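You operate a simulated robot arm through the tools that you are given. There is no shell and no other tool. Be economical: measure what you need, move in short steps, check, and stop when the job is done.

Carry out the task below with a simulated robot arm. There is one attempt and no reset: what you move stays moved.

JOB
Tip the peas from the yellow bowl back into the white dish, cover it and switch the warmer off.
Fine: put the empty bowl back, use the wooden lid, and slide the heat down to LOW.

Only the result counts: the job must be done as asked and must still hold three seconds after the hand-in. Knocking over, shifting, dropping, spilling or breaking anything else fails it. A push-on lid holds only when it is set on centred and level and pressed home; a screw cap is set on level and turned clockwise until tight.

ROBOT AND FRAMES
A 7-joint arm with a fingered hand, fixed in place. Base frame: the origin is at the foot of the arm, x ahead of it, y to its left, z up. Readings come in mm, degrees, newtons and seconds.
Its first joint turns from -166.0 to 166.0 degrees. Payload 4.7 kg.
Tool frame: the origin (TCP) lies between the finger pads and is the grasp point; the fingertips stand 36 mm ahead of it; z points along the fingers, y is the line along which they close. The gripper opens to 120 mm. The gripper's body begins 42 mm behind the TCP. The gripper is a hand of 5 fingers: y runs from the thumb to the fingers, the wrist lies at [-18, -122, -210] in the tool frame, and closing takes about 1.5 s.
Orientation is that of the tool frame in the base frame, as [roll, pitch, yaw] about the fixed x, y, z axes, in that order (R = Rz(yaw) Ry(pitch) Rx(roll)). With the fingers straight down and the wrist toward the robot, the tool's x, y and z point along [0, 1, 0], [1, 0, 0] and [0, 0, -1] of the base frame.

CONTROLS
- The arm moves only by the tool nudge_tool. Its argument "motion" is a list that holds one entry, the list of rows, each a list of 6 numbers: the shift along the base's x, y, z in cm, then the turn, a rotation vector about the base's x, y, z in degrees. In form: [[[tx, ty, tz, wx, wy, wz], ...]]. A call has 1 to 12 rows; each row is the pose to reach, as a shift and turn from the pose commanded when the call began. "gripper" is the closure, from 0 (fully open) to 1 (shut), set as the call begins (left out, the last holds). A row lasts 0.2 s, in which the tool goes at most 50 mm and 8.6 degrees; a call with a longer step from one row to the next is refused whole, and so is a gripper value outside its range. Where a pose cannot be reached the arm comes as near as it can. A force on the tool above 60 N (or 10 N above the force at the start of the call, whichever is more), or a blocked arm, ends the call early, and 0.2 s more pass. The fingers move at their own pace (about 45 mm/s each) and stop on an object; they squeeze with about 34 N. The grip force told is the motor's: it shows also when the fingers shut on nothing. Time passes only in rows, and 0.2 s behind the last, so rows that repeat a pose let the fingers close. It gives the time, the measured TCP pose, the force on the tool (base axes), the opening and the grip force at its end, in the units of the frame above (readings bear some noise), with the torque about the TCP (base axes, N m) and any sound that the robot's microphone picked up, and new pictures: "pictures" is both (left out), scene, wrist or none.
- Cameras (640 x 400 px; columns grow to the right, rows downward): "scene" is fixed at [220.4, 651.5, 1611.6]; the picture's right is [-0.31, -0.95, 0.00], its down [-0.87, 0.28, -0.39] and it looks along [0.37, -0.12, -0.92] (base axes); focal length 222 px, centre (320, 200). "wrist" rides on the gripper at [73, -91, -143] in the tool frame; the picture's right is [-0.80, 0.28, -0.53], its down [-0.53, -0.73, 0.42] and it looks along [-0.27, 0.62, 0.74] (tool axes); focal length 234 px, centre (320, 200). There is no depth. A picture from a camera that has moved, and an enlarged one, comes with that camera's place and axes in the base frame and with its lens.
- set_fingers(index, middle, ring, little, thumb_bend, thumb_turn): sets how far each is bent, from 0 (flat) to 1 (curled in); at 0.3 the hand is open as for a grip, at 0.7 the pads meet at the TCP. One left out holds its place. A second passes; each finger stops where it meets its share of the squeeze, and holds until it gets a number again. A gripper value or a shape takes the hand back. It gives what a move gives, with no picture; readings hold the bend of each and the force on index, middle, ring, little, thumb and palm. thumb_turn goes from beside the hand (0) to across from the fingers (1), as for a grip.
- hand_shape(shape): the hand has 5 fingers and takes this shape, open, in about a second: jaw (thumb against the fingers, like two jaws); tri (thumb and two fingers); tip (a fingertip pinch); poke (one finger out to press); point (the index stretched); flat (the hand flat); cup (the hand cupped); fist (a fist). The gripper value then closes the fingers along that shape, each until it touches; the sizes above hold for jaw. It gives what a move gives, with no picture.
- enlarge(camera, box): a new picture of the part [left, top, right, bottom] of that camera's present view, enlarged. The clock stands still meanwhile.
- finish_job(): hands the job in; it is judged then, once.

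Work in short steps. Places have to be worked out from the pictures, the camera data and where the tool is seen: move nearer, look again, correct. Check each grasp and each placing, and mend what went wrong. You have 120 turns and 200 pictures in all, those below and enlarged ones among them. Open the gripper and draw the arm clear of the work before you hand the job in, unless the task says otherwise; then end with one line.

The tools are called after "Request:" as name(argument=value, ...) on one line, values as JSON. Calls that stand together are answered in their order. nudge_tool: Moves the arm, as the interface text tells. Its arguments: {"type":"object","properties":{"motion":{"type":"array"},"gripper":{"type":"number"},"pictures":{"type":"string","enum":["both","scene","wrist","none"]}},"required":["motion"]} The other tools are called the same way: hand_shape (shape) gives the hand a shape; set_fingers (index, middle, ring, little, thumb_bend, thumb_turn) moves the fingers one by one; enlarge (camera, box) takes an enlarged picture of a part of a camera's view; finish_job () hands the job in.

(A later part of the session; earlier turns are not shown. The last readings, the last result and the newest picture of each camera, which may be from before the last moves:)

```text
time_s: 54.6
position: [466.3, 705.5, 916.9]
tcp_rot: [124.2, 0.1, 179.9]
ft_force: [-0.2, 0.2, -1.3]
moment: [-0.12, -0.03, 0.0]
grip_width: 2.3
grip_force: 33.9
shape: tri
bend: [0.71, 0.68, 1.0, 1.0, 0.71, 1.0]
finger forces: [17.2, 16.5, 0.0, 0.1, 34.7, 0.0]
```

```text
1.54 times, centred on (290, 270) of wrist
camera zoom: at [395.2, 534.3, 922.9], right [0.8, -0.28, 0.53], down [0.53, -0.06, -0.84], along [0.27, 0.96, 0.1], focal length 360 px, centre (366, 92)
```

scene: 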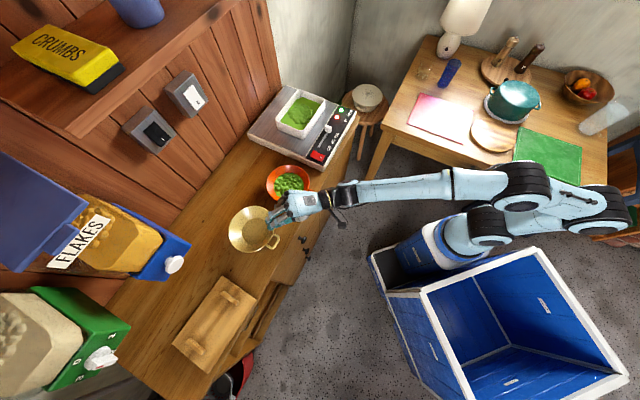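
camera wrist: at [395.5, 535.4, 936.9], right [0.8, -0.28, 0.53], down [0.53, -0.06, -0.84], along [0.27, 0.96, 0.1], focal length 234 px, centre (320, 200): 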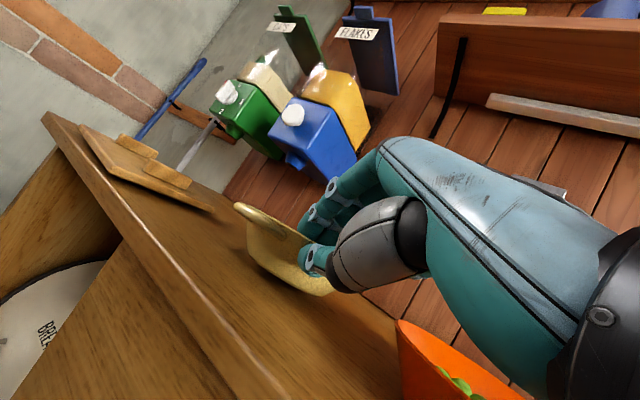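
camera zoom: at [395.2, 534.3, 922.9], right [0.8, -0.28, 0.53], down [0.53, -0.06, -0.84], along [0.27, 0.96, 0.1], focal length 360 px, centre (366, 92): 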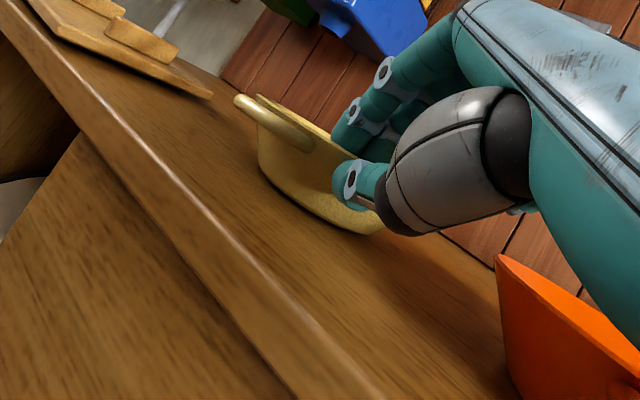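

The bowl matches its original outline. I settle 2 mm more and open the fingers slightly.

Request:
nudge_tool(motion=[[[0, 0, -0.2, 0, 0, 0], [0, 0, -0.2, 0, 0, 0]]], pictures="none")

Request:
nudge_tool(motion=[[[0, 0, 0, 0, 0, 0], [0, 0, 0, 0, 0, 0], [0, 0, 0, 0, 0, 0]]], pictures="none", gripper=0.85)

Request:
enlarge(camera="scene", box=[200, 180, 340, 270])

Request:
enlarge(camera="wrist", box=[180, 140, 400, 400])

```text
time_s: 55.2
position: [468.0, 703.9, 914.7]
tcp_rot: [124.2, 0.0, -179.9]
ft_force: [0.1, -0.1, -1.6]
moment: [-0.14, 0.02, 0.02]
grip_width: 1.8
grip_force: 33.9
shape: tri
bend: [0.71, 0.68, 1.0, 1.0, 0.71, 1.0]
finger forces: [16.6, 16.5, 0.0, 0.0, 34.2, 0.0]
```

```text
time_s: 56.0
position: [466.4, 703.7, 916.8]
tcp_rot: [124.2, 0.0, -179.9]
ft_force: [-0.7, 0.2, -0.2]
moment: [0.02, -0.03, 0.0]
grip_width: 17.9
grip_force: 0.2
shape: tri
bend: [0.73, 0.62, 0.99, 0.99, 0.74, 1.0]
finger forces: [0.0, 0.1, 0.0, 0.0, 0.0, 0.0]
```

```text
4.44 times, centred on (270, 225) of scene
camera zoom: at [220.4, 651.5, 1611.6], right [-0.31, -0.95, 0.0], down [-0.87, 0.28, -0.39], along [0.37, -0.12, -0.92], focal length 986 px, centre (542, 89)
```

zoom: 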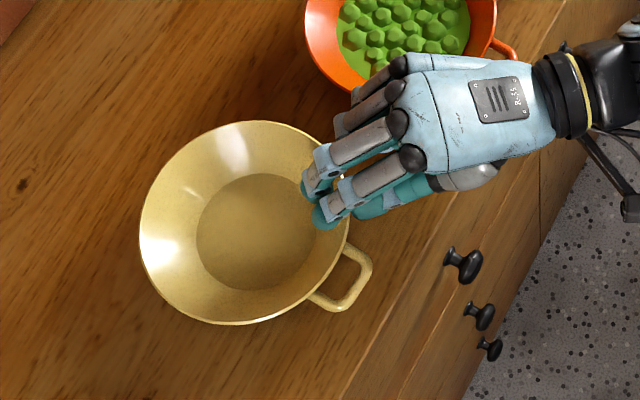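

```text
1.54 times, centred on (290, 270) of wrist
camera zoom: at [395.2, 534.2, 921.3], right [0.8, -0.28, 0.53], down [0.53, -0.06, -0.84], along [0.27, 0.96, 0.1], focal length 360 px, centre (366, 92)
```

zoom: 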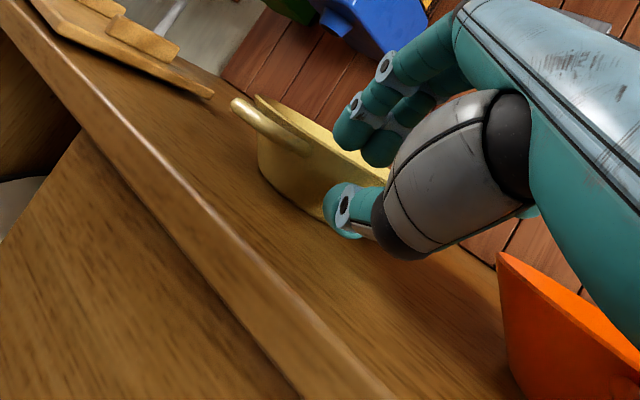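

The bowl is released, upright in its place. I withdraw up along the wall direction.

Request:
nudge_tool(motion=[[[0, -0.5, 0.9, 0, 0, 0], [0, -1.1, 1.9, 0, 0, 0], [0, -1.7, 3, 0, 0, 0], [0, -2.7, 5, 0, 0, 0], [0, -4, 8, 0, 0, 0], [0, -5.5, 12, 0, 0, 0], [0, -6, 16, 0, 0, 0]]])

Request:
enlarge(camera="scene", box=[200, 80, 360, 260])

Request:
enlarge(camera="scene", box=[160, 260, 270, 380])

```text
time_s: 57.6
position: [464.6, 644.0, 1072.5]
tcp_rot: [124.3, 0.0, 180.0]
ft_force: [0.1, -0.5, 0.0]
moment: [0.06, 0.02, 0.0]
grip_width: 17.9
grip_force: 0.0
shape: tri
bend: [0.73, 0.61, 0.99, 0.99, 0.74, 1.0]
finger forces: [0.0, 0.0, 0.0, 0.0, 0.1, 0.1]
camera wrist: at [394.3, 474.4, 1078.4], right [0.8, -0.28, 0.53], down [0.53, -0.06, -0.84], along [0.27, 0.96, 0.1], focal length 234 px, centre (320, 200)
```

scene: 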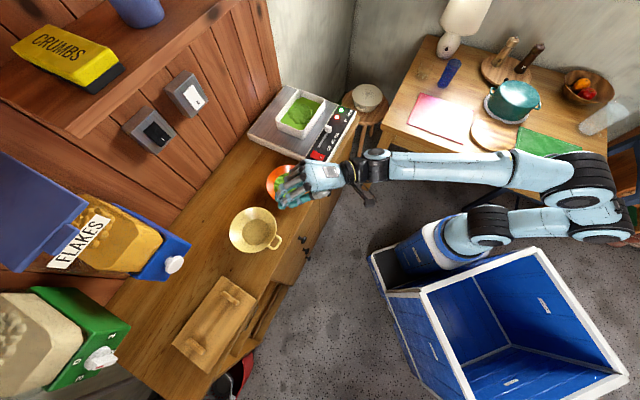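
wrist: 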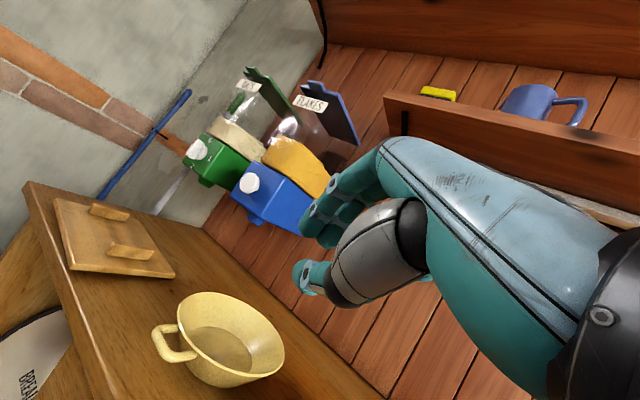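

```text
2.22 times, centred on (280, 170) of scene
camera zoom: at [220.4, 651.5, 1611.6], right [-0.31, -0.95, 0.0], down [-0.87, 0.28, -0.39], along [0.37, -0.12, -0.92], focal length 493 px, centre (409, 267)
```

zoom: 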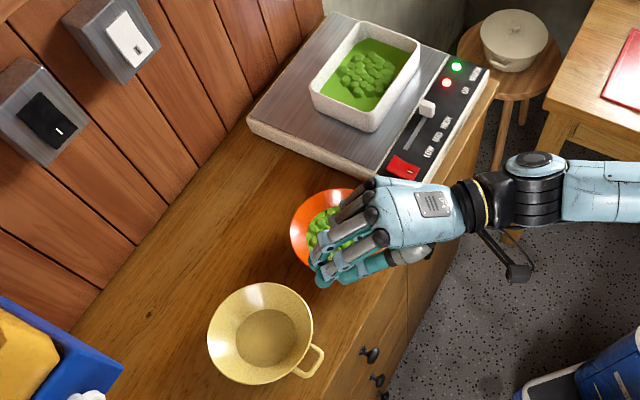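

```text
3.33 times, centred on (215, 320) of scene
camera zoom: at [220.4, 651.5, 1611.6], right [-0.31, -0.95, 0.0], down [-0.87, 0.28, -0.39], along [0.37, -0.12, -0.92], focal length 740 px, centre (670, -200)
```

zoom: 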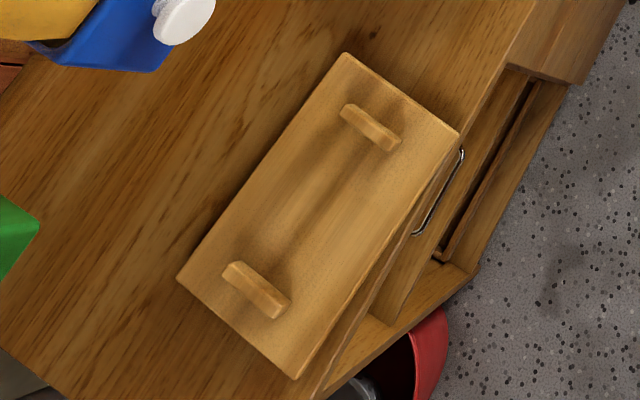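

The bowl is back. For the lid I want to pinch a handle block with the hand pointing outward, closing along the lid's long axis. The lid and dish are parallel, so no turning is needed. First I test that orientation's reach near the dish in free air.

Request:
nudge_tool(motion=[[[2.3, -1.2, 1, 0, 0, -4.9], [4.6, -2.4, 2, 0, 0, -9.8], [6.9, -3.6, 3, 0, 0, -14.7], [9.2, -4.8, 4, 0, 0, -19.6], [11.5, -6, 5, 0, 0, -24.5], [13.8, -7.2, 6, 0, 0, -29.4], [16.1, -8.4, 6, 0, 0, -34.3], [18.4, -9.6, 6, 0, 0, -39.2], [20.7, -10.8, 6, 0, 0, -44.1], [23, -12, 6, 0, 0, -49]]], pictures="none")

Request:
nudge_tool(motion=[[[0, 0, 0, -5.14, -4.44, 4.58], [0, 0, 0, -10.3, -8.9, 9.2], [0, 0, 0, -15.4, -13.3, 13.7], [0, 0, 0, -20.5, -17.7, 18.3], [0, 0, 0, -25.7, -22.2, 22.9], [0, 0, 0, -30.8, -26.6, 27.5], [0, 0, 0, -36, -31.1, 32.1], [0, 0, 0, -41.1, -35.5, 36.7], [0, 0, 0, -46.2, -39.9, 41.2], [0, 0, 0, -51.4, -44.4, 45.8], [0, 0, 0, -56.5, -48.8, 50.4], [0, 0, 0, -56.5, -48.8, 50.4]]])

```text
time_s: 59.8
position: [682.8, 526.4, 1104.4]
tcp_rot: [131.9, 1.4, 135.2]
ft_force: [0.0, -0.1, 1.7]
moment: [-0.03, -0.02, -0.01]
grip_width: 18.0
grip_force: 0.0
shape: tri
bend: [0.73, 0.61, 0.99, 0.99, 0.74, 1.0]
finger forces: [0.0, 0.0, 0.0, 0.0, 0.0, 0.1]
out of reach, approached as far as the arm can: row 8, 9, 10
```

```text
time_s: 62.4
position: [697.7, 525.2, 1134.1]
tcp_rot: [-179.3, 55.8, -138.7]
ft_force: [-0.1, 0.4, 0.5]
moment: [0.03, -0.01, 0.0]
grip_width: 18.0
grip_force: 0.0
shape: tri
bend: [0.73, 0.61, 0.99, 0.99, 0.74, 1.0]
finger forces: [0.0, 0.0, 0.1, 0.0, 0.1, 0.0]
out of reach, approached as far as the arm can: row 1, 2
camera wrist: at [636.4, 351.1, 1156.0], right [-0.17, 0.23, 0.96], down [0.97, -0.13, 0.21], along [0.17, 0.97, -0.2], focal length 234 px, centre (320, 200)
```

scene: 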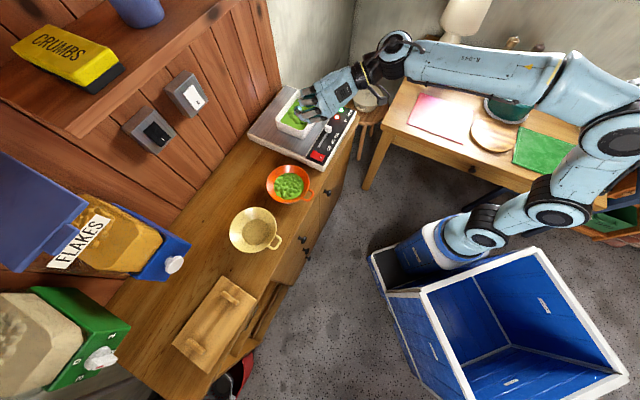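
wrist: 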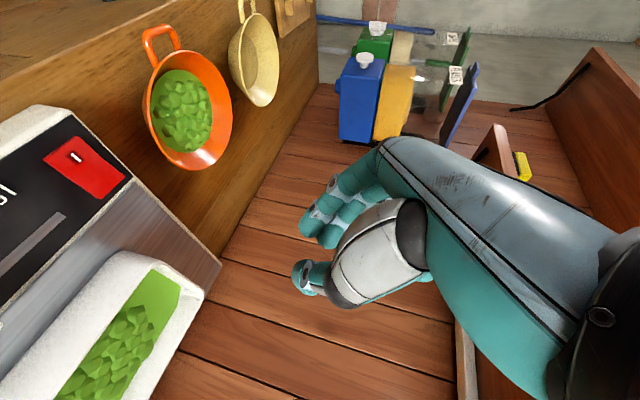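

The orientation is reached. I test how far it can go toward the handle position over the dish, (835, 573).

Request:
nudge_tool(motion=[[[3.4, 1.2, -2, 0, 0, 0], [6.8, 2.4, -4, 0, 0, 0], [10.2, 3.6, -7, 0, 0, 0], [13.7, 4.8, -10, 0, 0, 0], [13.7, 4.8, -12, 0, 0, 0]]])

Request:
enlarge(camera="scene", box=[230, 50, 390, 170])

```text
time_s: 63.6
position: [834.4, 573.2, 1012.2]
tcp_rot: [-179.6, 55.8, -138.9]
ft_force: [-0.3, -0.6, -0.1]
moment: [-0.03, -0.01, 0.0]
grip_width: 18.0
grip_force: 0.0
shape: tri
bend: [0.73, 0.61, 0.99, 0.99, 0.74, 1.0]
finger forces: [0.0, 0.0, 0.1, 0.0, 0.0, 0.0]
camera wrist: at [774.0, 400.4, 1034.5], right [-0.17, 0.23, 0.96], down [0.97, -0.13, 0.21], along [0.17, 0.97, -0.2], focal length 234 px, centre (320, 200)
```

scene: 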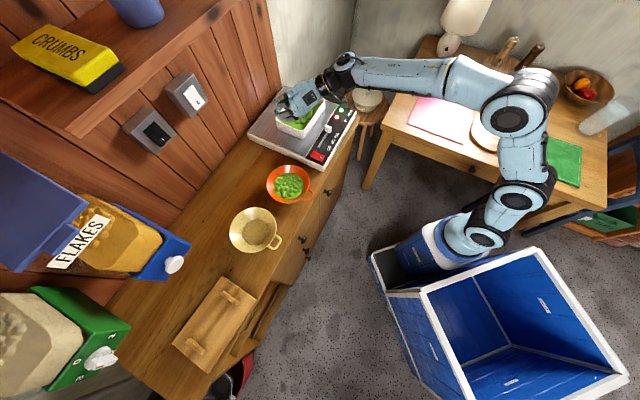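
wrist: 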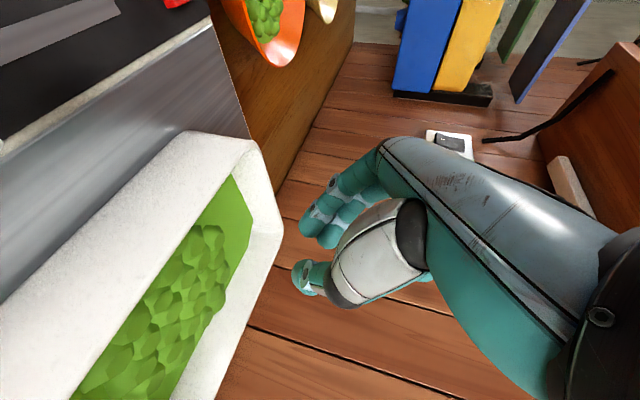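

```text
3.33 times, centred on (310, 110) of scene
camera zoom: at [220.4, 651.5, 1611.6], right [-0.31, -0.95, 0.0], down [-0.87, 0.28, -0.39], along [0.37, -0.12, -0.92], focal length 740 px, centre (353, 500)
```

zoom: 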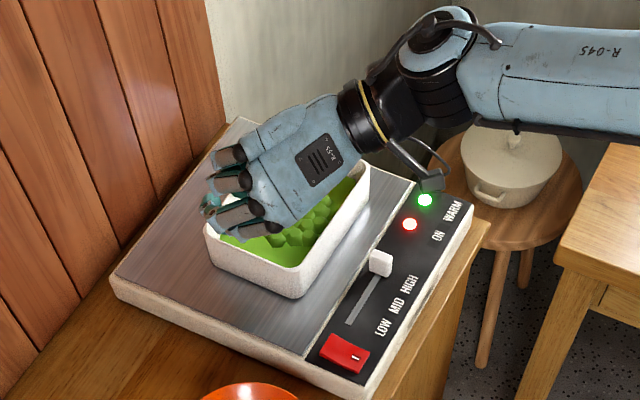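

It reaches well. I test a steeper finger angle (about 59° down) here, which would give a better pinch on the block.

Request:
nudge_tool(motion=[[[0, 0, 0, -5.2, 6.1, 0], [0, 0, 0, -10.4, 12.1, 0], [0, 0, 0, -16.3, 18.9, 0], [0, 0, 0, -16.3, 18.9, 0]]], pictures="none")

```text
refused: row 3 steps farther than a row can; nothing moved
```

Request:
nudge_tool(motion=[[[0, 0, 0, -4.2, 4.9, 0], [0, 0, 0, -8.4, 9.7, 0], [0, 0, 0, -12.4, 14.4, 0], [0, 0, 0, -16.3, 18.9, 0], [0, 0, 0, -16.3, 18.9, 0]]], pictures="none")

```text
time_s: 64.8
position: [834.5, 573.7, 1014.5]
tcp_rot: [-179.7, 30.8, -139.0]
ft_force: [-0.1, -0.8, 0.2]
moment: [0.02, -0.02, 0.03]
grip_width: 18.3
grip_force: 0.2
shape: tri
bend: [0.73, 0.61, 0.99, 0.99, 0.74, 1.0]
finger forces: [0.0, 0.0, 0.0, 0.1, 0.0, 0.1]
```

Also fine. I now travel with this orientation to above the lid's far (left) handle, near (180, 990), staying high.

Request:
nudge_tool(motion=[[[-2, 1, 3, 0, 0, 0], [-5, 3, 6, 0, 0, 0], [-9, 5.5, 8, 0, 0, 0], [-13, 8, 8, 0, 0, 0], [-17, 10.5, 8, 0, 0, 0], [-21, 13, 8, 0, 0, 0], [-25, 15.5, 8, 0, 0, 0], [-29, 18, 8, 0, 0, 0], [-33, 20.5, 8, 0, 0, 0], [-37, 23, 8, 0, 0, 0], [-41, 25.5, 8, 0, 0, 0], [-45, 28, 8, 0, 0, 0]]], pictures="none")

Request:
nudge_tool(motion=[[[-4, 2.5, 0, 0, 0, 0], [-8, 5, 0, 0, 0, 0], [-12, 7.5, 0, 0, 0, 0], [-16, 10, 0, 0, 0, 0], [-19, 12, 0, 0, 0, 0], [-20.4, 13.5, 0, 0, 0, 0]]], gripper=0.65)

```text
refused: row 3 steps farther than a row can; nothing moved
```

```text
time_s: 66.2
position: [631.5, 708.7, 1014.1]
tcp_rot: [-179.8, 31.0, -139.0]
ft_force: [-0.2, 0.3, -0.1]
moment: [0.03, 0.01, 0.0]
grip_width: 41.2
grip_force: 0.0
shape: tri
bend: [0.74, 0.51, 0.99, 0.99, 0.73, 1.0]
finger forces: [0.0, 0.0, 0.0, 0.1, 0.0, 0.0]
camera wrist: at [589.1, 550.9, 1102.0], right [0.13, 0.49, 0.86], down [0.99, -0.11, -0.09], along [0.05, 0.86, -0.5], focal length 234 px, centre (320, 200)
```

scene: 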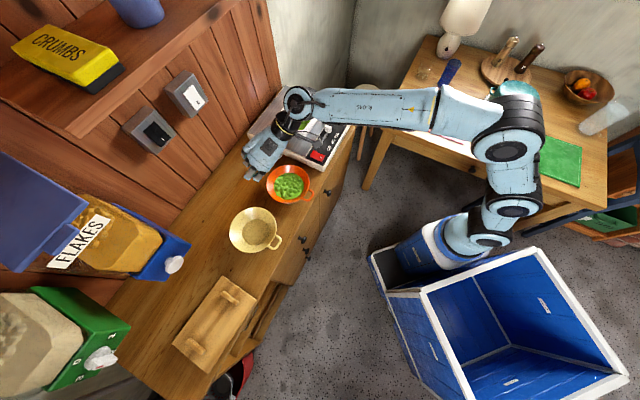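
wrist: 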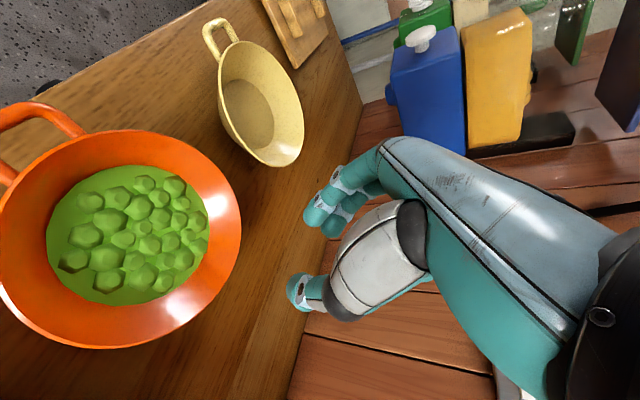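

The first call was refused and the second ran, harmlessly. I now continue from here to above the lid, rising first.

Request:
nudge_tool(motion=[[[-1, 0.6, 4, 0, 0, 0], [-4, 2.5, 7, 0, 0, 0], [-8, 5, 7.5, 0, 0, 0], [-12, 7.5, 7.5, 0, 0, 0], [-16, 10, 7.5, 0, 0, 0], [-20, 12.5, 7.5, 0, 0, 0], [-24, 15, 7.5, 0, 0, 0], [-28, 17.5, 7.5, 0, 0, 0], [-32, 20, 7.5, 0, 0, 0], [-36, 22.5, 7.5, 0, 0, 0], [-40, 25, 7.5, 0, 0, 0], [-44, 27.5, 7.5, 0, 0, 0]]])

Request:
enlarge(camera="scene", box=[130, 240, 290, 390])

```text
time_s: 68.8
position: [335.6, 867.5, 1055.5]
tcp_rot: [179.3, 30.8, -138.9]
ft_force: [1.6, -0.5, 1.9]
moment: [0.0, 0.13, 0.04]
grip_width: 42.2
grip_force: 0.0
shape: tri
bend: [0.74, 0.51, 0.99, 0.99, 0.73, 1.0]
finger forces: [0.0, 0.0, 0.0, 0.0, 0.0, 0.0]
out of reach, approached as far as the arm can: row 8, 9, 10, 11, 12
camera wrist: at [296.4, 708.5, 1141.7], right [0.14, 0.48, 0.86], down [0.99, -0.1, -0.1], along [0.04, 0.87, -0.49], focal length 234 px, centre (320, 200)
```

scene: 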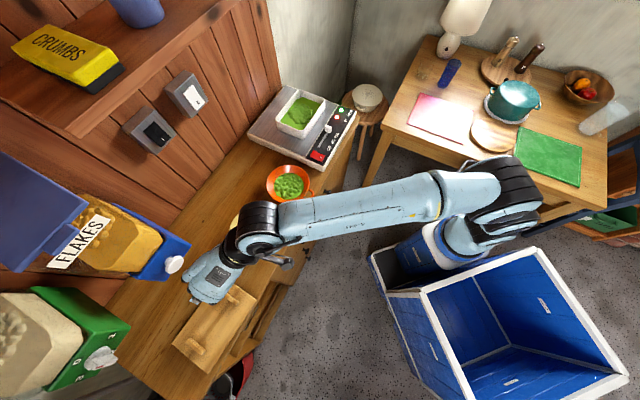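
wrist: 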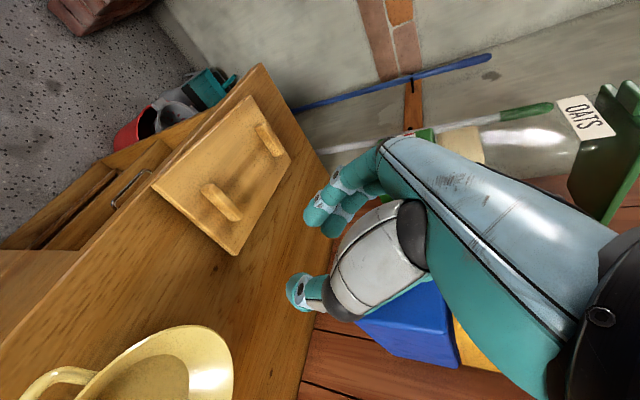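

```text
2.67 times, centred on (210, 315) of scene
camera zoom: at [220.4, 651.5, 1611.6], right [-0.31, -0.95, 0.0], down [-0.87, 0.28, -0.39], along [0.37, -0.12, -0.92], focal length 592 px, centre (613, -107)
```

zoom: 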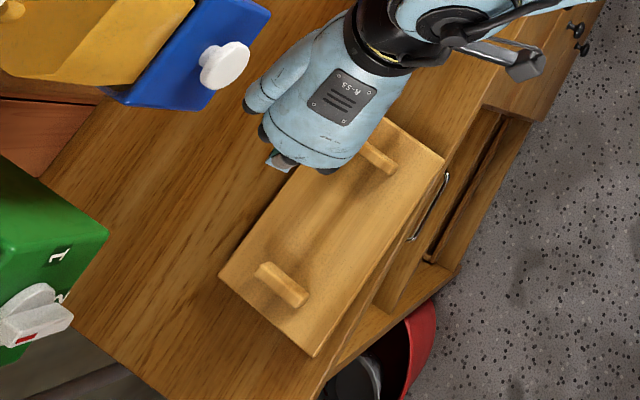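

The steep pose stops short here. I flatten the fingers back to about 34° and see whether the left handle comes within reach.

Request:
nudge_tool(motion=[[[0, 0, 1, 4.2, -4.9, 0], [0, 0, 2, 8.4, -9.7, 0], [0, 0, 3, 12.4, -14.4, 0], [0, 0, 3, 16.3, -18.9, 0], [-3, 2.5, 3, 16.3, -18.9, 0], [-6, 5, 3, 16.3, -18.9, 0], [-9, 7.5, 3, 16.3, -18.9, 0], [-12, 10, 3, 16.3, -18.9, 0], [-15, 12, 3, 16.3, -18.9, 0]]])

```text
time_s: 71.0
position: [207.4, 995.0, 1094.8]
tcp_rot: [-170.3, 63.2, -132.2]
ft_force: [0.5, 0.2, -1.3]
moment: [-0.01, -0.02, 0.0]
grip_width: 42.1
grip_force: 0.0
shape: tri
bend: [0.74, 0.51, 0.99, 0.99, 0.73, 1.0]
finger forces: [0.1, 0.0, 0.0, 0.0, 0.1, 0.0]
out of reach, approached as far as the arm can: row 1, 2, 3, 4, 5, 6, 7
stopped in row 9: the arm was blocked; the commanded pose is now the measured one
camera wrist: at [140.9, 822.4, 1101.9], right [-0.31, 0.2, 0.93], down [0.93, -0.16, 0.34], along [0.22, 0.97, -0.14], focal length 234 px, centre (320, 200)
```

scene: 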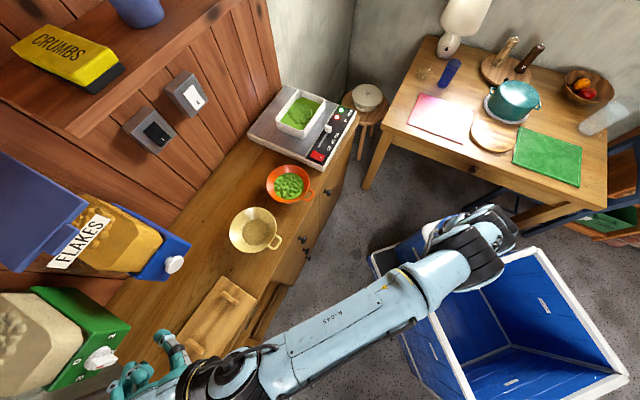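
wrist: 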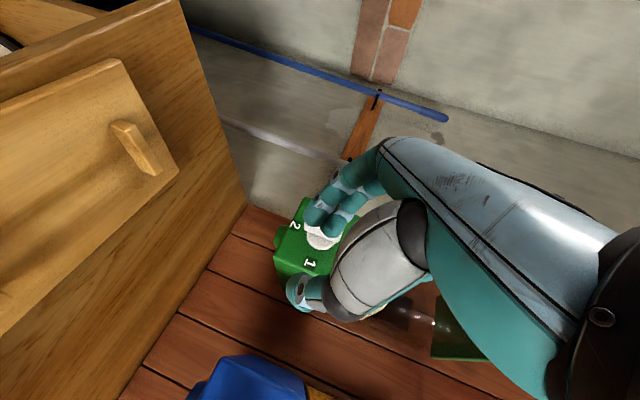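

The arm changed configuration and ended close to the green dispenser. I back straight away from it and look.

Request:
nudge_tool(motion=[[[-0.7, -1.5, 0, 0, 0, 0], [-1.4, -4, 0, 0, 0, 0], [-2, -8, 0, 0, 0, 0], [-2, -12, 0, 0, 0, 0]]])

Request:
enlarge(camera="scene", box=[0, 200, 220, 400])

```text
time_s: 72.0
position: [186.3, 873.5, 1096.5]
tcp_rot: [-170.3, 63.3, -132.2]
ft_force: [0.2, 1.3, -0.8]
moment: [0.06, -0.05, -0.02]
grip_width: 41.8
grip_force: 0.1
shape: tri
bend: [0.74, 0.51, 0.99, 0.99, 0.73, 1.0]
finger forces: [0.0, 0.1, 0.0, 0.0, 0.0, 0.0]
camera wrist: at [120.6, 700.9, 1103.2], right [-0.31, 0.2, 0.93], down [0.93, -0.16, 0.34], along [0.22, 0.97, -0.14], focal length 234 px, centre (320, 200)
```

scene: 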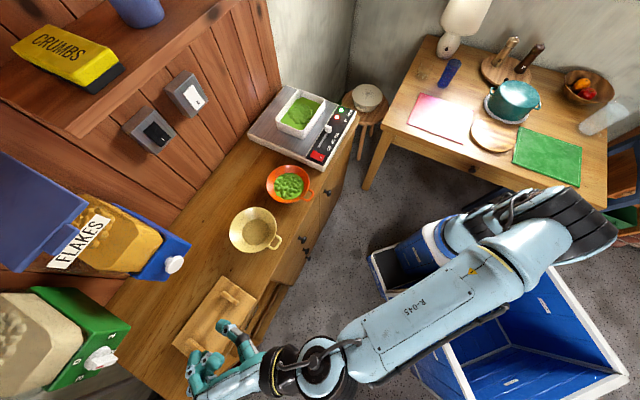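
wrist: 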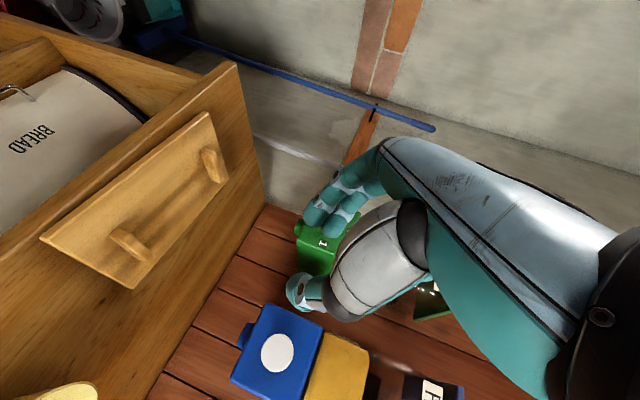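

```text
2.00 times, centred on (110, 300) of scene
camera zoom: at [220.4, 651.5, 1611.6], right [-0.31, -0.95, 0.0], down [-0.87, 0.28, -0.39], along [0.37, -0.12, -0.92], focal length 444 px, centre (740, 0)
```

zoom: 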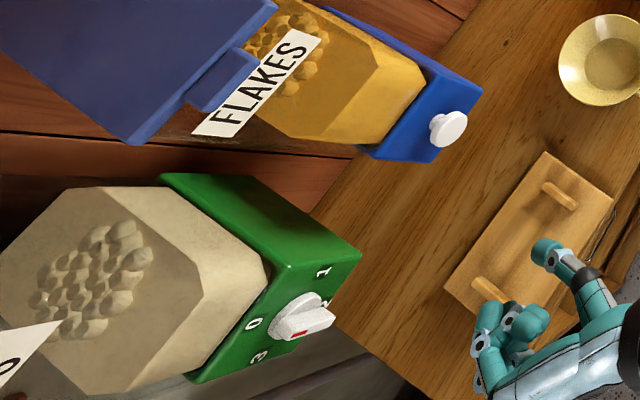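

The dispensers look undisturbed. In this new arm configuration I test the steep pinch orientation (about 59° down) here, clear of everything.

Request:
nudge_tool(motion=[[[0, 0, 0, -3.5, 5.5, 0.2], [0, 0, 0, -7.1, 11, 0.4], [0, 0, 0, -10.6, 16.4, 0.7], [0, 0, 0, -14.2, 21.9, 0.9], [0, 0, 0, -17.7, 27.4, 1.1], [0, 0, 0, -17.7, 27.4, 1.1]]])

```text
time_s: 73.4
position: [186.9, 874.5, 1097.7]
tcp_rot: [180.0, 31.3, -138.4]
ft_force: [1.2, 0.1, -0.4]
moment: [0.01, -0.01, 0.02]
grip_width: 41.8
grip_force: 0.0
shape: tri
bend: [0.74, 0.51, 0.99, 0.99, 0.73, 1.0]
finger forces: [0.0, 0.0, 0.1, 0.1, 0.0, 0.0]
camera wrist: at [146.0, 715.6, 1183.4], right [0.13, 0.48, 0.87], down [0.99, -0.1, -0.09], along [0.05, 0.87, -0.49], focal length 234 px, centre (320, 200)
```

scene: 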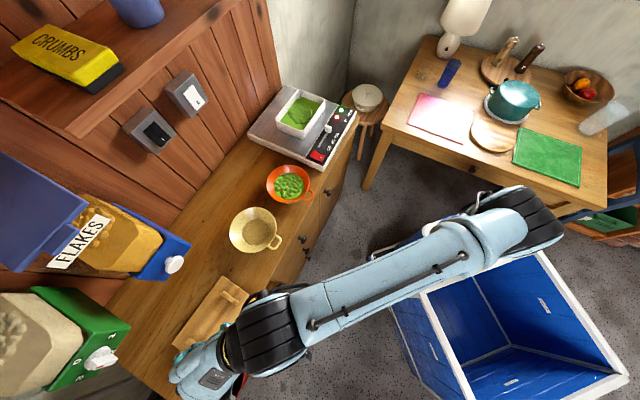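
wrist: 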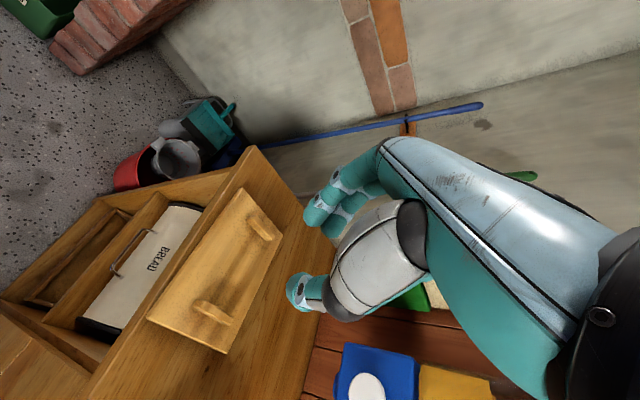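

Steep works here. Combining views puts the left handle at about (202, 1020, 893). I move to a pre-grasp point 150 mm back along the finger direction.

Request:
nudge_tool(motion=[[[-1.4, 3, -2, 0, 0, 0], [-2.8, 6, -4, 0, 0, 0], [-4.3, 9.5, -6.4, 0, 0, 0], [-4.3, 9.5, -6.4, 0, 0, 0]]])

Request:
enlarge(camera="wrist", box=[180, 140, 400, 400])

Request:
enlarge(camera="scene", box=[80, 260, 280, 400])

```text
time_s: 74.4
position: [145.8, 971.5, 1032.5]
tcp_rot: [-179.9, 31.3, -138.5]
ft_force: [0.4, 0.5, -0.4]
moment: [0.0, 0.0, 0.0]
grip_width: 41.9
grip_force: 0.0
shape: tri
bend: [0.74, 0.51, 0.99, 0.99, 0.73, 1.0]
finger forces: [0.0, 0.0, 0.0, 0.1, 0.0, 0.0]
camera wrist: at [104.1, 811.5, 1118.1], right [0.12, 0.48, 0.87], down [0.99, -0.1, -0.09], along [0.05, 0.87, -0.49], focal length 234 px, centre (320, 200)
```

scene: 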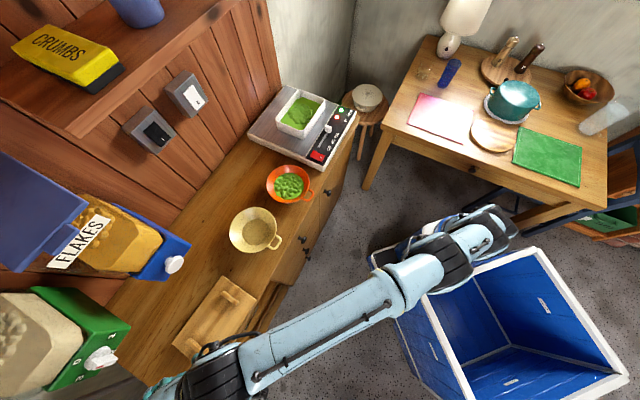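
wrist: 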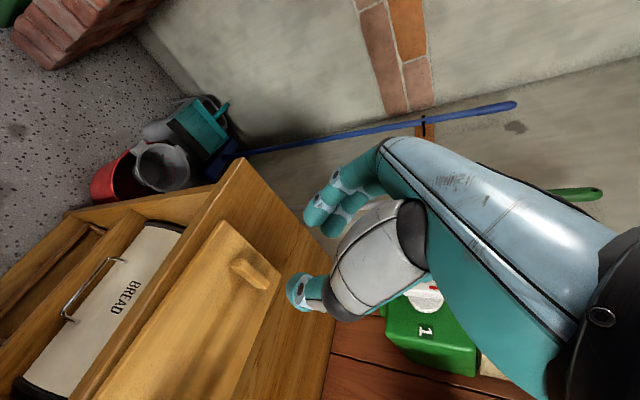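

```text
1.54 times, centred on (290, 270) of wrist
camera zoom: at [104.1, 811.5, 1118.1], right [0.12, 0.48, 0.87], down [0.99, -0.1, -0.09], along [0.05, 0.87, -0.49], focal length 360 px, centre (366, 92)
```

zoom: 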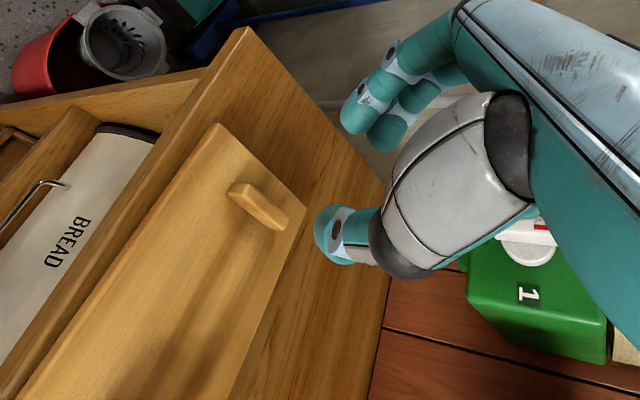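

```text
2.86 times, centred on (180, 330) of scene
camera zoom: at [220.4, 651.5, 1611.6], right [-0.31, -0.95, 0.0], down [-0.87, 0.28, -0.39], along [0.37, -0.12, -0.92], focal length 634 px, centre (720, -171)
```

zoom: 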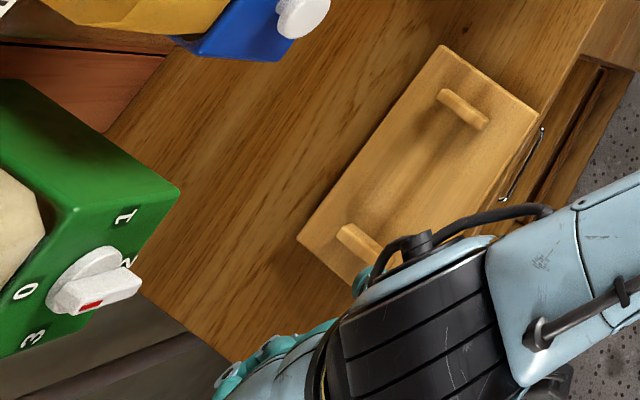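

The block's top centre is about (199, 1015, 890). I advance along the finger axis to 40 mm short of grasp.

Request:
nudge_tool(motion=[[[1, 0.8, -3, 0, 0, 0], [2, 1.6, -6, 0, 0, 0], [2.9, 2.4, -8.5, 0, 0, 0], [2.9, 2.4, -8.5, 0, 0, 0]]], pictures="wrist")

Request:
enlarge(camera="wrist", box=[220, 160, 360, 340])

Request:
enlarge(camera="scene", box=[140, 280, 260, 400])

```text
time_s: 75.4
position: [175.4, 994.0, 947.5]
tcp_rot: [-179.9, 31.4, -138.4]
ft_force: [0.6, 0.8, 0.6]
moment: [-0.01, 0.04, -0.02]
grip_width: 41.9
grip_force: 0.1
shape: tri
bend: [0.74, 0.51, 0.99, 0.99, 0.73, 1.0]
finger forces: [0.0, 0.0, 0.0, 0.1, 0.0, 0.0]
camera wrist: at [133.1, 834.6, 1033.1], right [0.12, 0.48, 0.87], down [0.99, -0.1, -0.09], along [0.05, 0.87, -0.49], focal length 234 px, centre (320, 200)
```

wrist: 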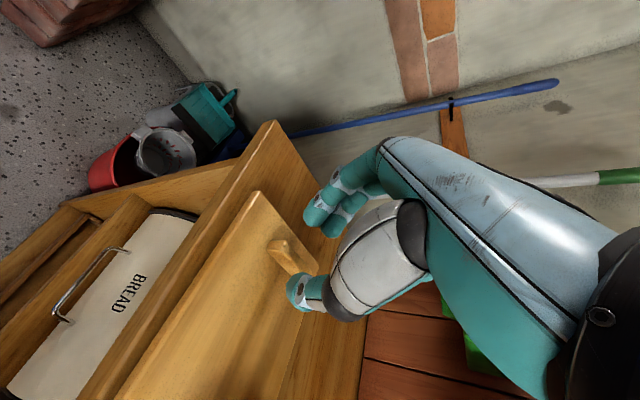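

```text
2.22 times, centred on (290, 250) of wrist
camera zoom: at [133.1, 834.6, 1033.1], right [0.12, 0.48, 0.87], down [0.99, -0.1, -0.09], along [0.05, 0.87, -0.49], focal length 520 px, centre (387, 89)
```

zoom: 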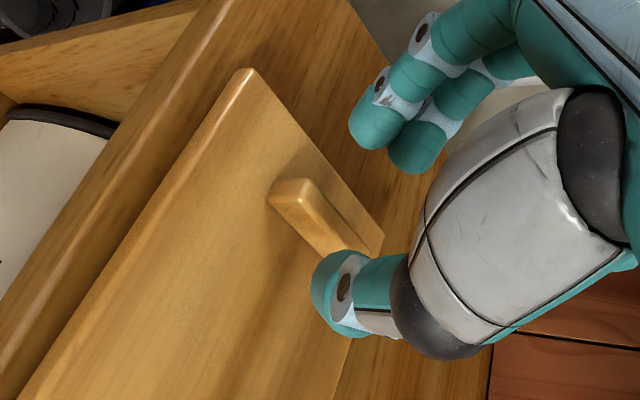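

```text
3.33 times, centred on (200, 340) of scene
camera zoom: at [220.4, 651.5, 1611.6], right [-0.31, -0.95, 0.0], down [-0.87, 0.28, -0.39], along [0.37, -0.12, -0.92], focal length 740 px, centre (720, -267)
```

zoom: 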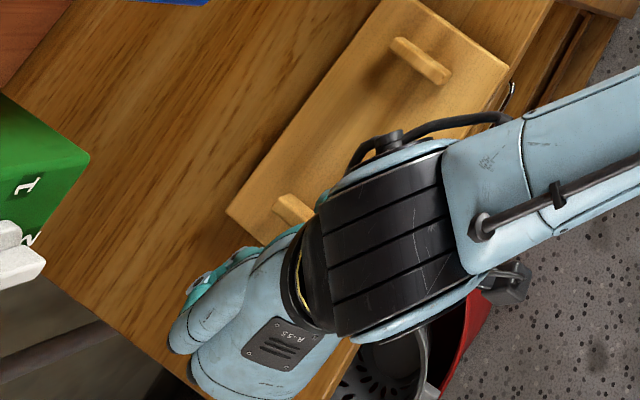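

Alignment agrees (lateral error under 1 mm). I advance 37 mm along the axis, watching force.

Request:
nudge_tool(motion=[[[0.5, 0.4, -1, 0, 0, 0], [1, 0.8, -2, 0, 0, 0], [1.4, 1.2, -3.1, 0, 0, 0], [1.4, 1.2, -3.1, 0, 0, 0]]], pictures="wrist")

Request:
enlarge(camera="wrist", box=[220, 160, 360, 340])

```text
time_s: 76.4
position: [188.8, 1005.2, 916.8]
tcp_rot: [179.9, 31.3, -138.7]
ft_force: [0.7, 0.2, 0.2]
moment: [0.02, -0.01, 0.03]
grip_width: 41.9
grip_force: 0.0
shape: tri
bend: [0.74, 0.51, 0.99, 0.99, 0.73, 1.0]
finger forces: [0.0, 0.1, 0.0, 0.0, 0.0, 0.0]
camera wrist: at [147.3, 846.5, 1002.9], right [0.12, 0.48, 0.87], down [0.99, -0.1, -0.09], along [0.05, 0.87, -0.49], focal length 234 px, centre (320, 200)
```

wrist: 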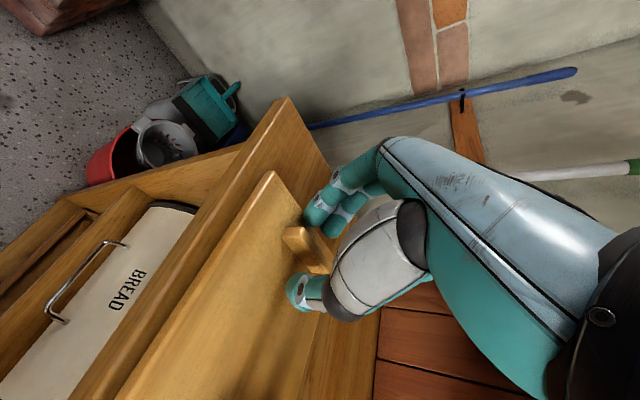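

```text
2.22 times, centred on (290, 250) of wrist
camera zoom: at [147.3, 846.5, 1002.9], right [0.12, 0.48, 0.87], down [0.99, -0.1, -0.09], along [0.05, 0.87, -0.49], focal length 520 px, centre (387, 89)
```

zoom: 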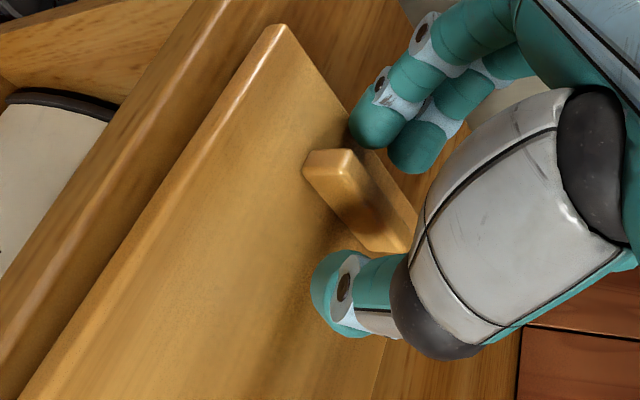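

The block is between fingers and thumb. I go 5 mm deeper and close.

Request:
nudge_tool(motion=[[[0.2, 0.17, -0.45, 0, 0, 0], [0.2, 0.17, -0.45, 0, 0, 0]]], pictures="none")

Request:
nudge_tool(motion=[[[0, 0, 0, 0, 0, 0], [0, 0, 0, 0, 0, 0], [0, 0, 0, 0, 0, 0], [0, 0, 0, 0, 0, 0], [0, 0, 0, 0, 0, 0]]], gripper=1.0, pictures="none")

Request:
enlarge(camera="wrist", box=[220, 160, 360, 340])

```text
time_s: 77.0
position: [189.0, 1006.6, 915.2]
tcp_rot: [179.7, 31.5, -138.5]
ft_force: [-2.6, -1.2, 9.3]
moment: [0.24, 0.21, 0.07]
grip_width: 42.3
grip_force: 0.2
shape: tri
bend: [0.74, 0.51, 0.99, 0.99, 0.73, 1.0]
finger forces: [9.3, 0.1, 0.1, 0.1, 0.0, 0.0]
```

```text
time_s: 78.2
position: [190.5, 1006.4, 914.1]
tcp_rot: [180.0, 31.4, -138.6]
ft_force: [1.5, -4.2, 9.3]
moment: [0.05, -0.16, 0.07]
grip_width: 13.3
grip_force: 33.6
shape: tri
bend: [0.75, 0.65, 1.0, 1.0, 0.73, 1.0]
finger forces: [5.9, 21.9, 0.1, 0.0, 31.7, 0.0]
```

```text
2.22 times, centred on (290, 250) of wrist
camera zoom: at [149.0, 847.4, 998.9], right [0.12, 0.48, 0.87], down [0.99, -0.1, -0.09], along [0.05, 0.87, -0.49], focal length 520 px, centre (387, 89)
```

zoom: 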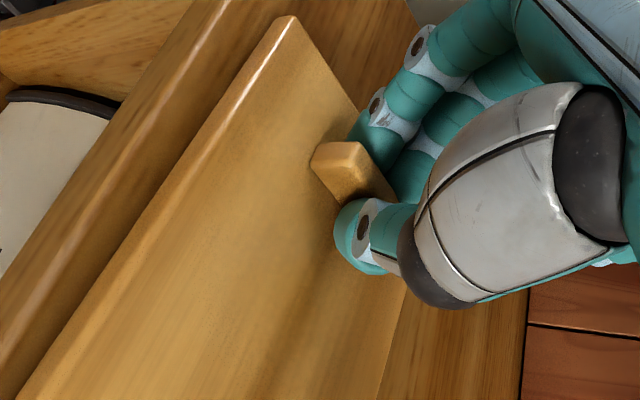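

Gripped: the block is 13 mm thick with thumb 32 N, middle 22 N and index 6 N. I lift 25 mm slowly and check for droop.

Request:
nudge_tool(motion=[[[0, 0, 0.5, 0, 0, 0], [0, 0, 1, 0, 0, 0], [0, 0, 1.5, 0, 0, 0], [0, 0, 2, 0, 0, 0], [0, 0, 2.5, 0, 0, 0], [0, 0, 2.5, 0, 0, 0]]])

Request:
enlarge(camera="scene", box=[140, 260, 280, 400])

Request:
enlarge(camera="wrist", box=[160, 160, 400, 400])

```text
time_s: 79.6
position: [189.2, 1007.6, 937.7]
tcp_rot: [-180.0, 31.4, -138.7]
ft_force: [-0.1, -0.2, -2.1]
moment: [0.11, 0.05, 0.04]
grip_width: 12.5
grip_force: 33.8
shape: tri
bend: [0.75, 0.66, 1.0, 1.0, 0.73, 1.0]
finger forces: [13.6, 16.3, 0.0, 0.0, 28.3, 0.1]
camera wrist: at [148.3, 848.8, 1022.8], right [0.12, 0.48, 0.87], down [0.99, -0.1, -0.09], along [0.05, 0.87, -0.49], focal length 234 px, centre (320, 200)
```

scene: 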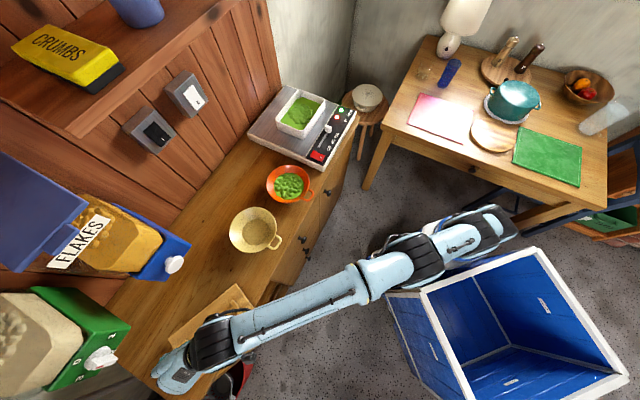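
wrist: 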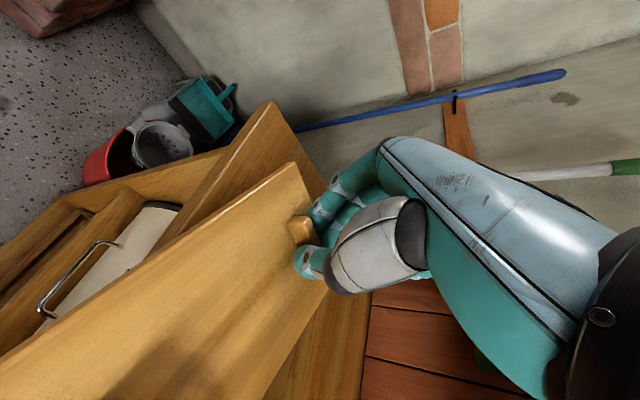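

```text
2.86 times, centred on (210, 330) of scene
camera zoom: at [220.4, 651.5, 1611.6], right [-0.31, -0.95, 0.0], down [-0.87, 0.28, -0.39], along [0.37, -0.12, -0.92], focal length 634 px, centre (634, -171)
```

zoom: 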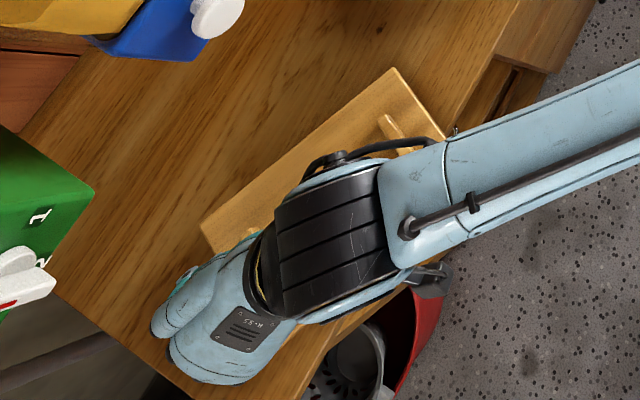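

```text
1.67 times, centred on (280, 280) of wrist
camera zoom: at [148.3, 848.8, 1022.8], right [0.12, 0.48, 0.87], down [0.99, -0.1, -0.09], along [0.05, 0.87, -0.49], focal length 390 px, centre (387, 67)
```

zoom: 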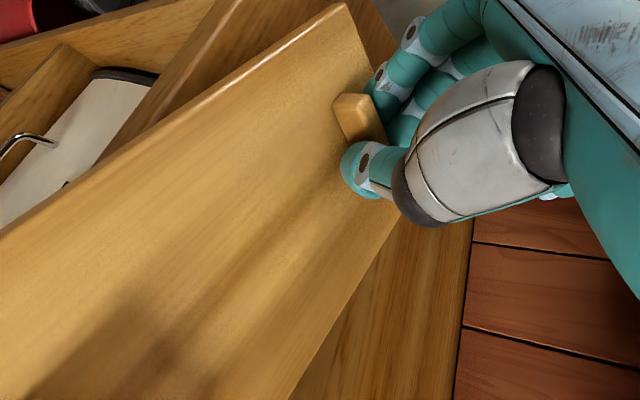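

The lid follows, with some droop and about 13° of yaw in the grip. I lift it fully clear and measure its attitude.

Request:
nudge_tool(motion=[[[0, 0, 1, -1.5, -1.3, 0], [0, 0, 2, -3, -2.6, 0], [0, 0, 3, -4.5, -3.9, 0], [0, 0, 4.5, -6, -5.2, 0], [0, 0, 6, -6, -5.2, 0], [0, 0, 7.5, -6, -5.2, 0], [0, 0, 9, -6, -5.2, 0], [0, 0, 9, -6, -5.2, 0]]])

Request:
enlarge(camera="scene", box=[140, 260, 280, 400])

```text
time_s: 81.4
position: [192.8, 980.8, 999.2]
tcp_rot: [-170.5, 30.9, -133.7]
ft_force: [0.7, -0.4, -3.6]
moment: [0.12, 0.1, 0.0]
grip_width: 12.6
grip_force: 33.9
shape: tri
bend: [0.75, 0.68, 1.0, 1.0, 0.73, 1.0]
finger forces: [18.7, 13.2, 0.0, 0.0, 28.2, 0.0]
out of reach, approached as far as the arm can: row 3, 4, 5, 6, 7, 8
camera wrist: at [142.1, 831.8, 1097.7], right [0.05, 0.57, 0.82], down [0.99, -0.11, 0.02], along [0.1, 0.81, -0.57], focal length 234 px, centre (320, 200)
```

scene: 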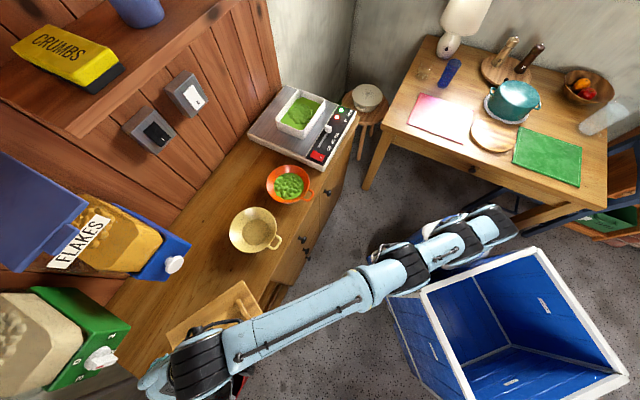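
wrist: 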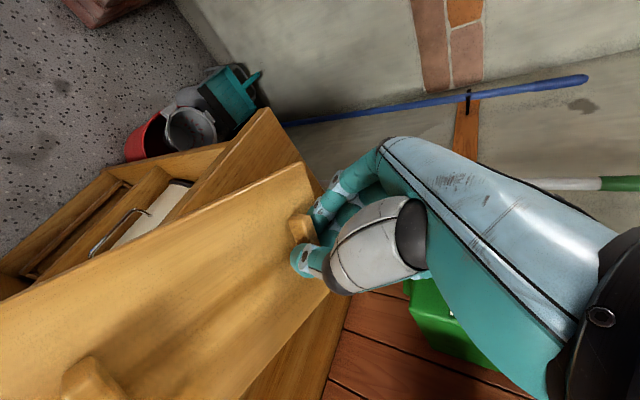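

```text
2.86 times, centred on (210, 330) of scene
camera zoom: at [220.4, 651.5, 1611.6], right [-0.31, -0.95, 0.0], down [-0.87, 0.28, -0.39], along [0.37, -0.12, -0.92], focal length 634 px, centre (634, -171)
```

zoom: 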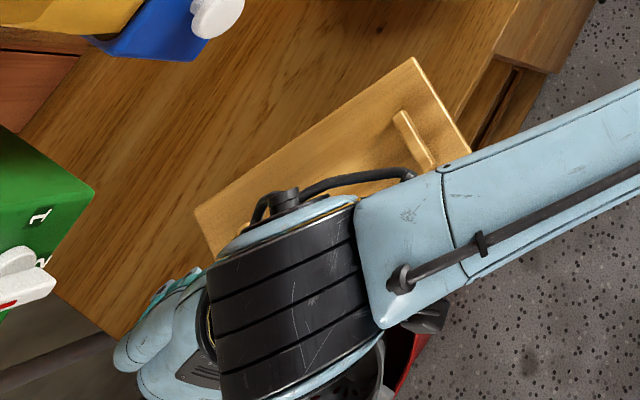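

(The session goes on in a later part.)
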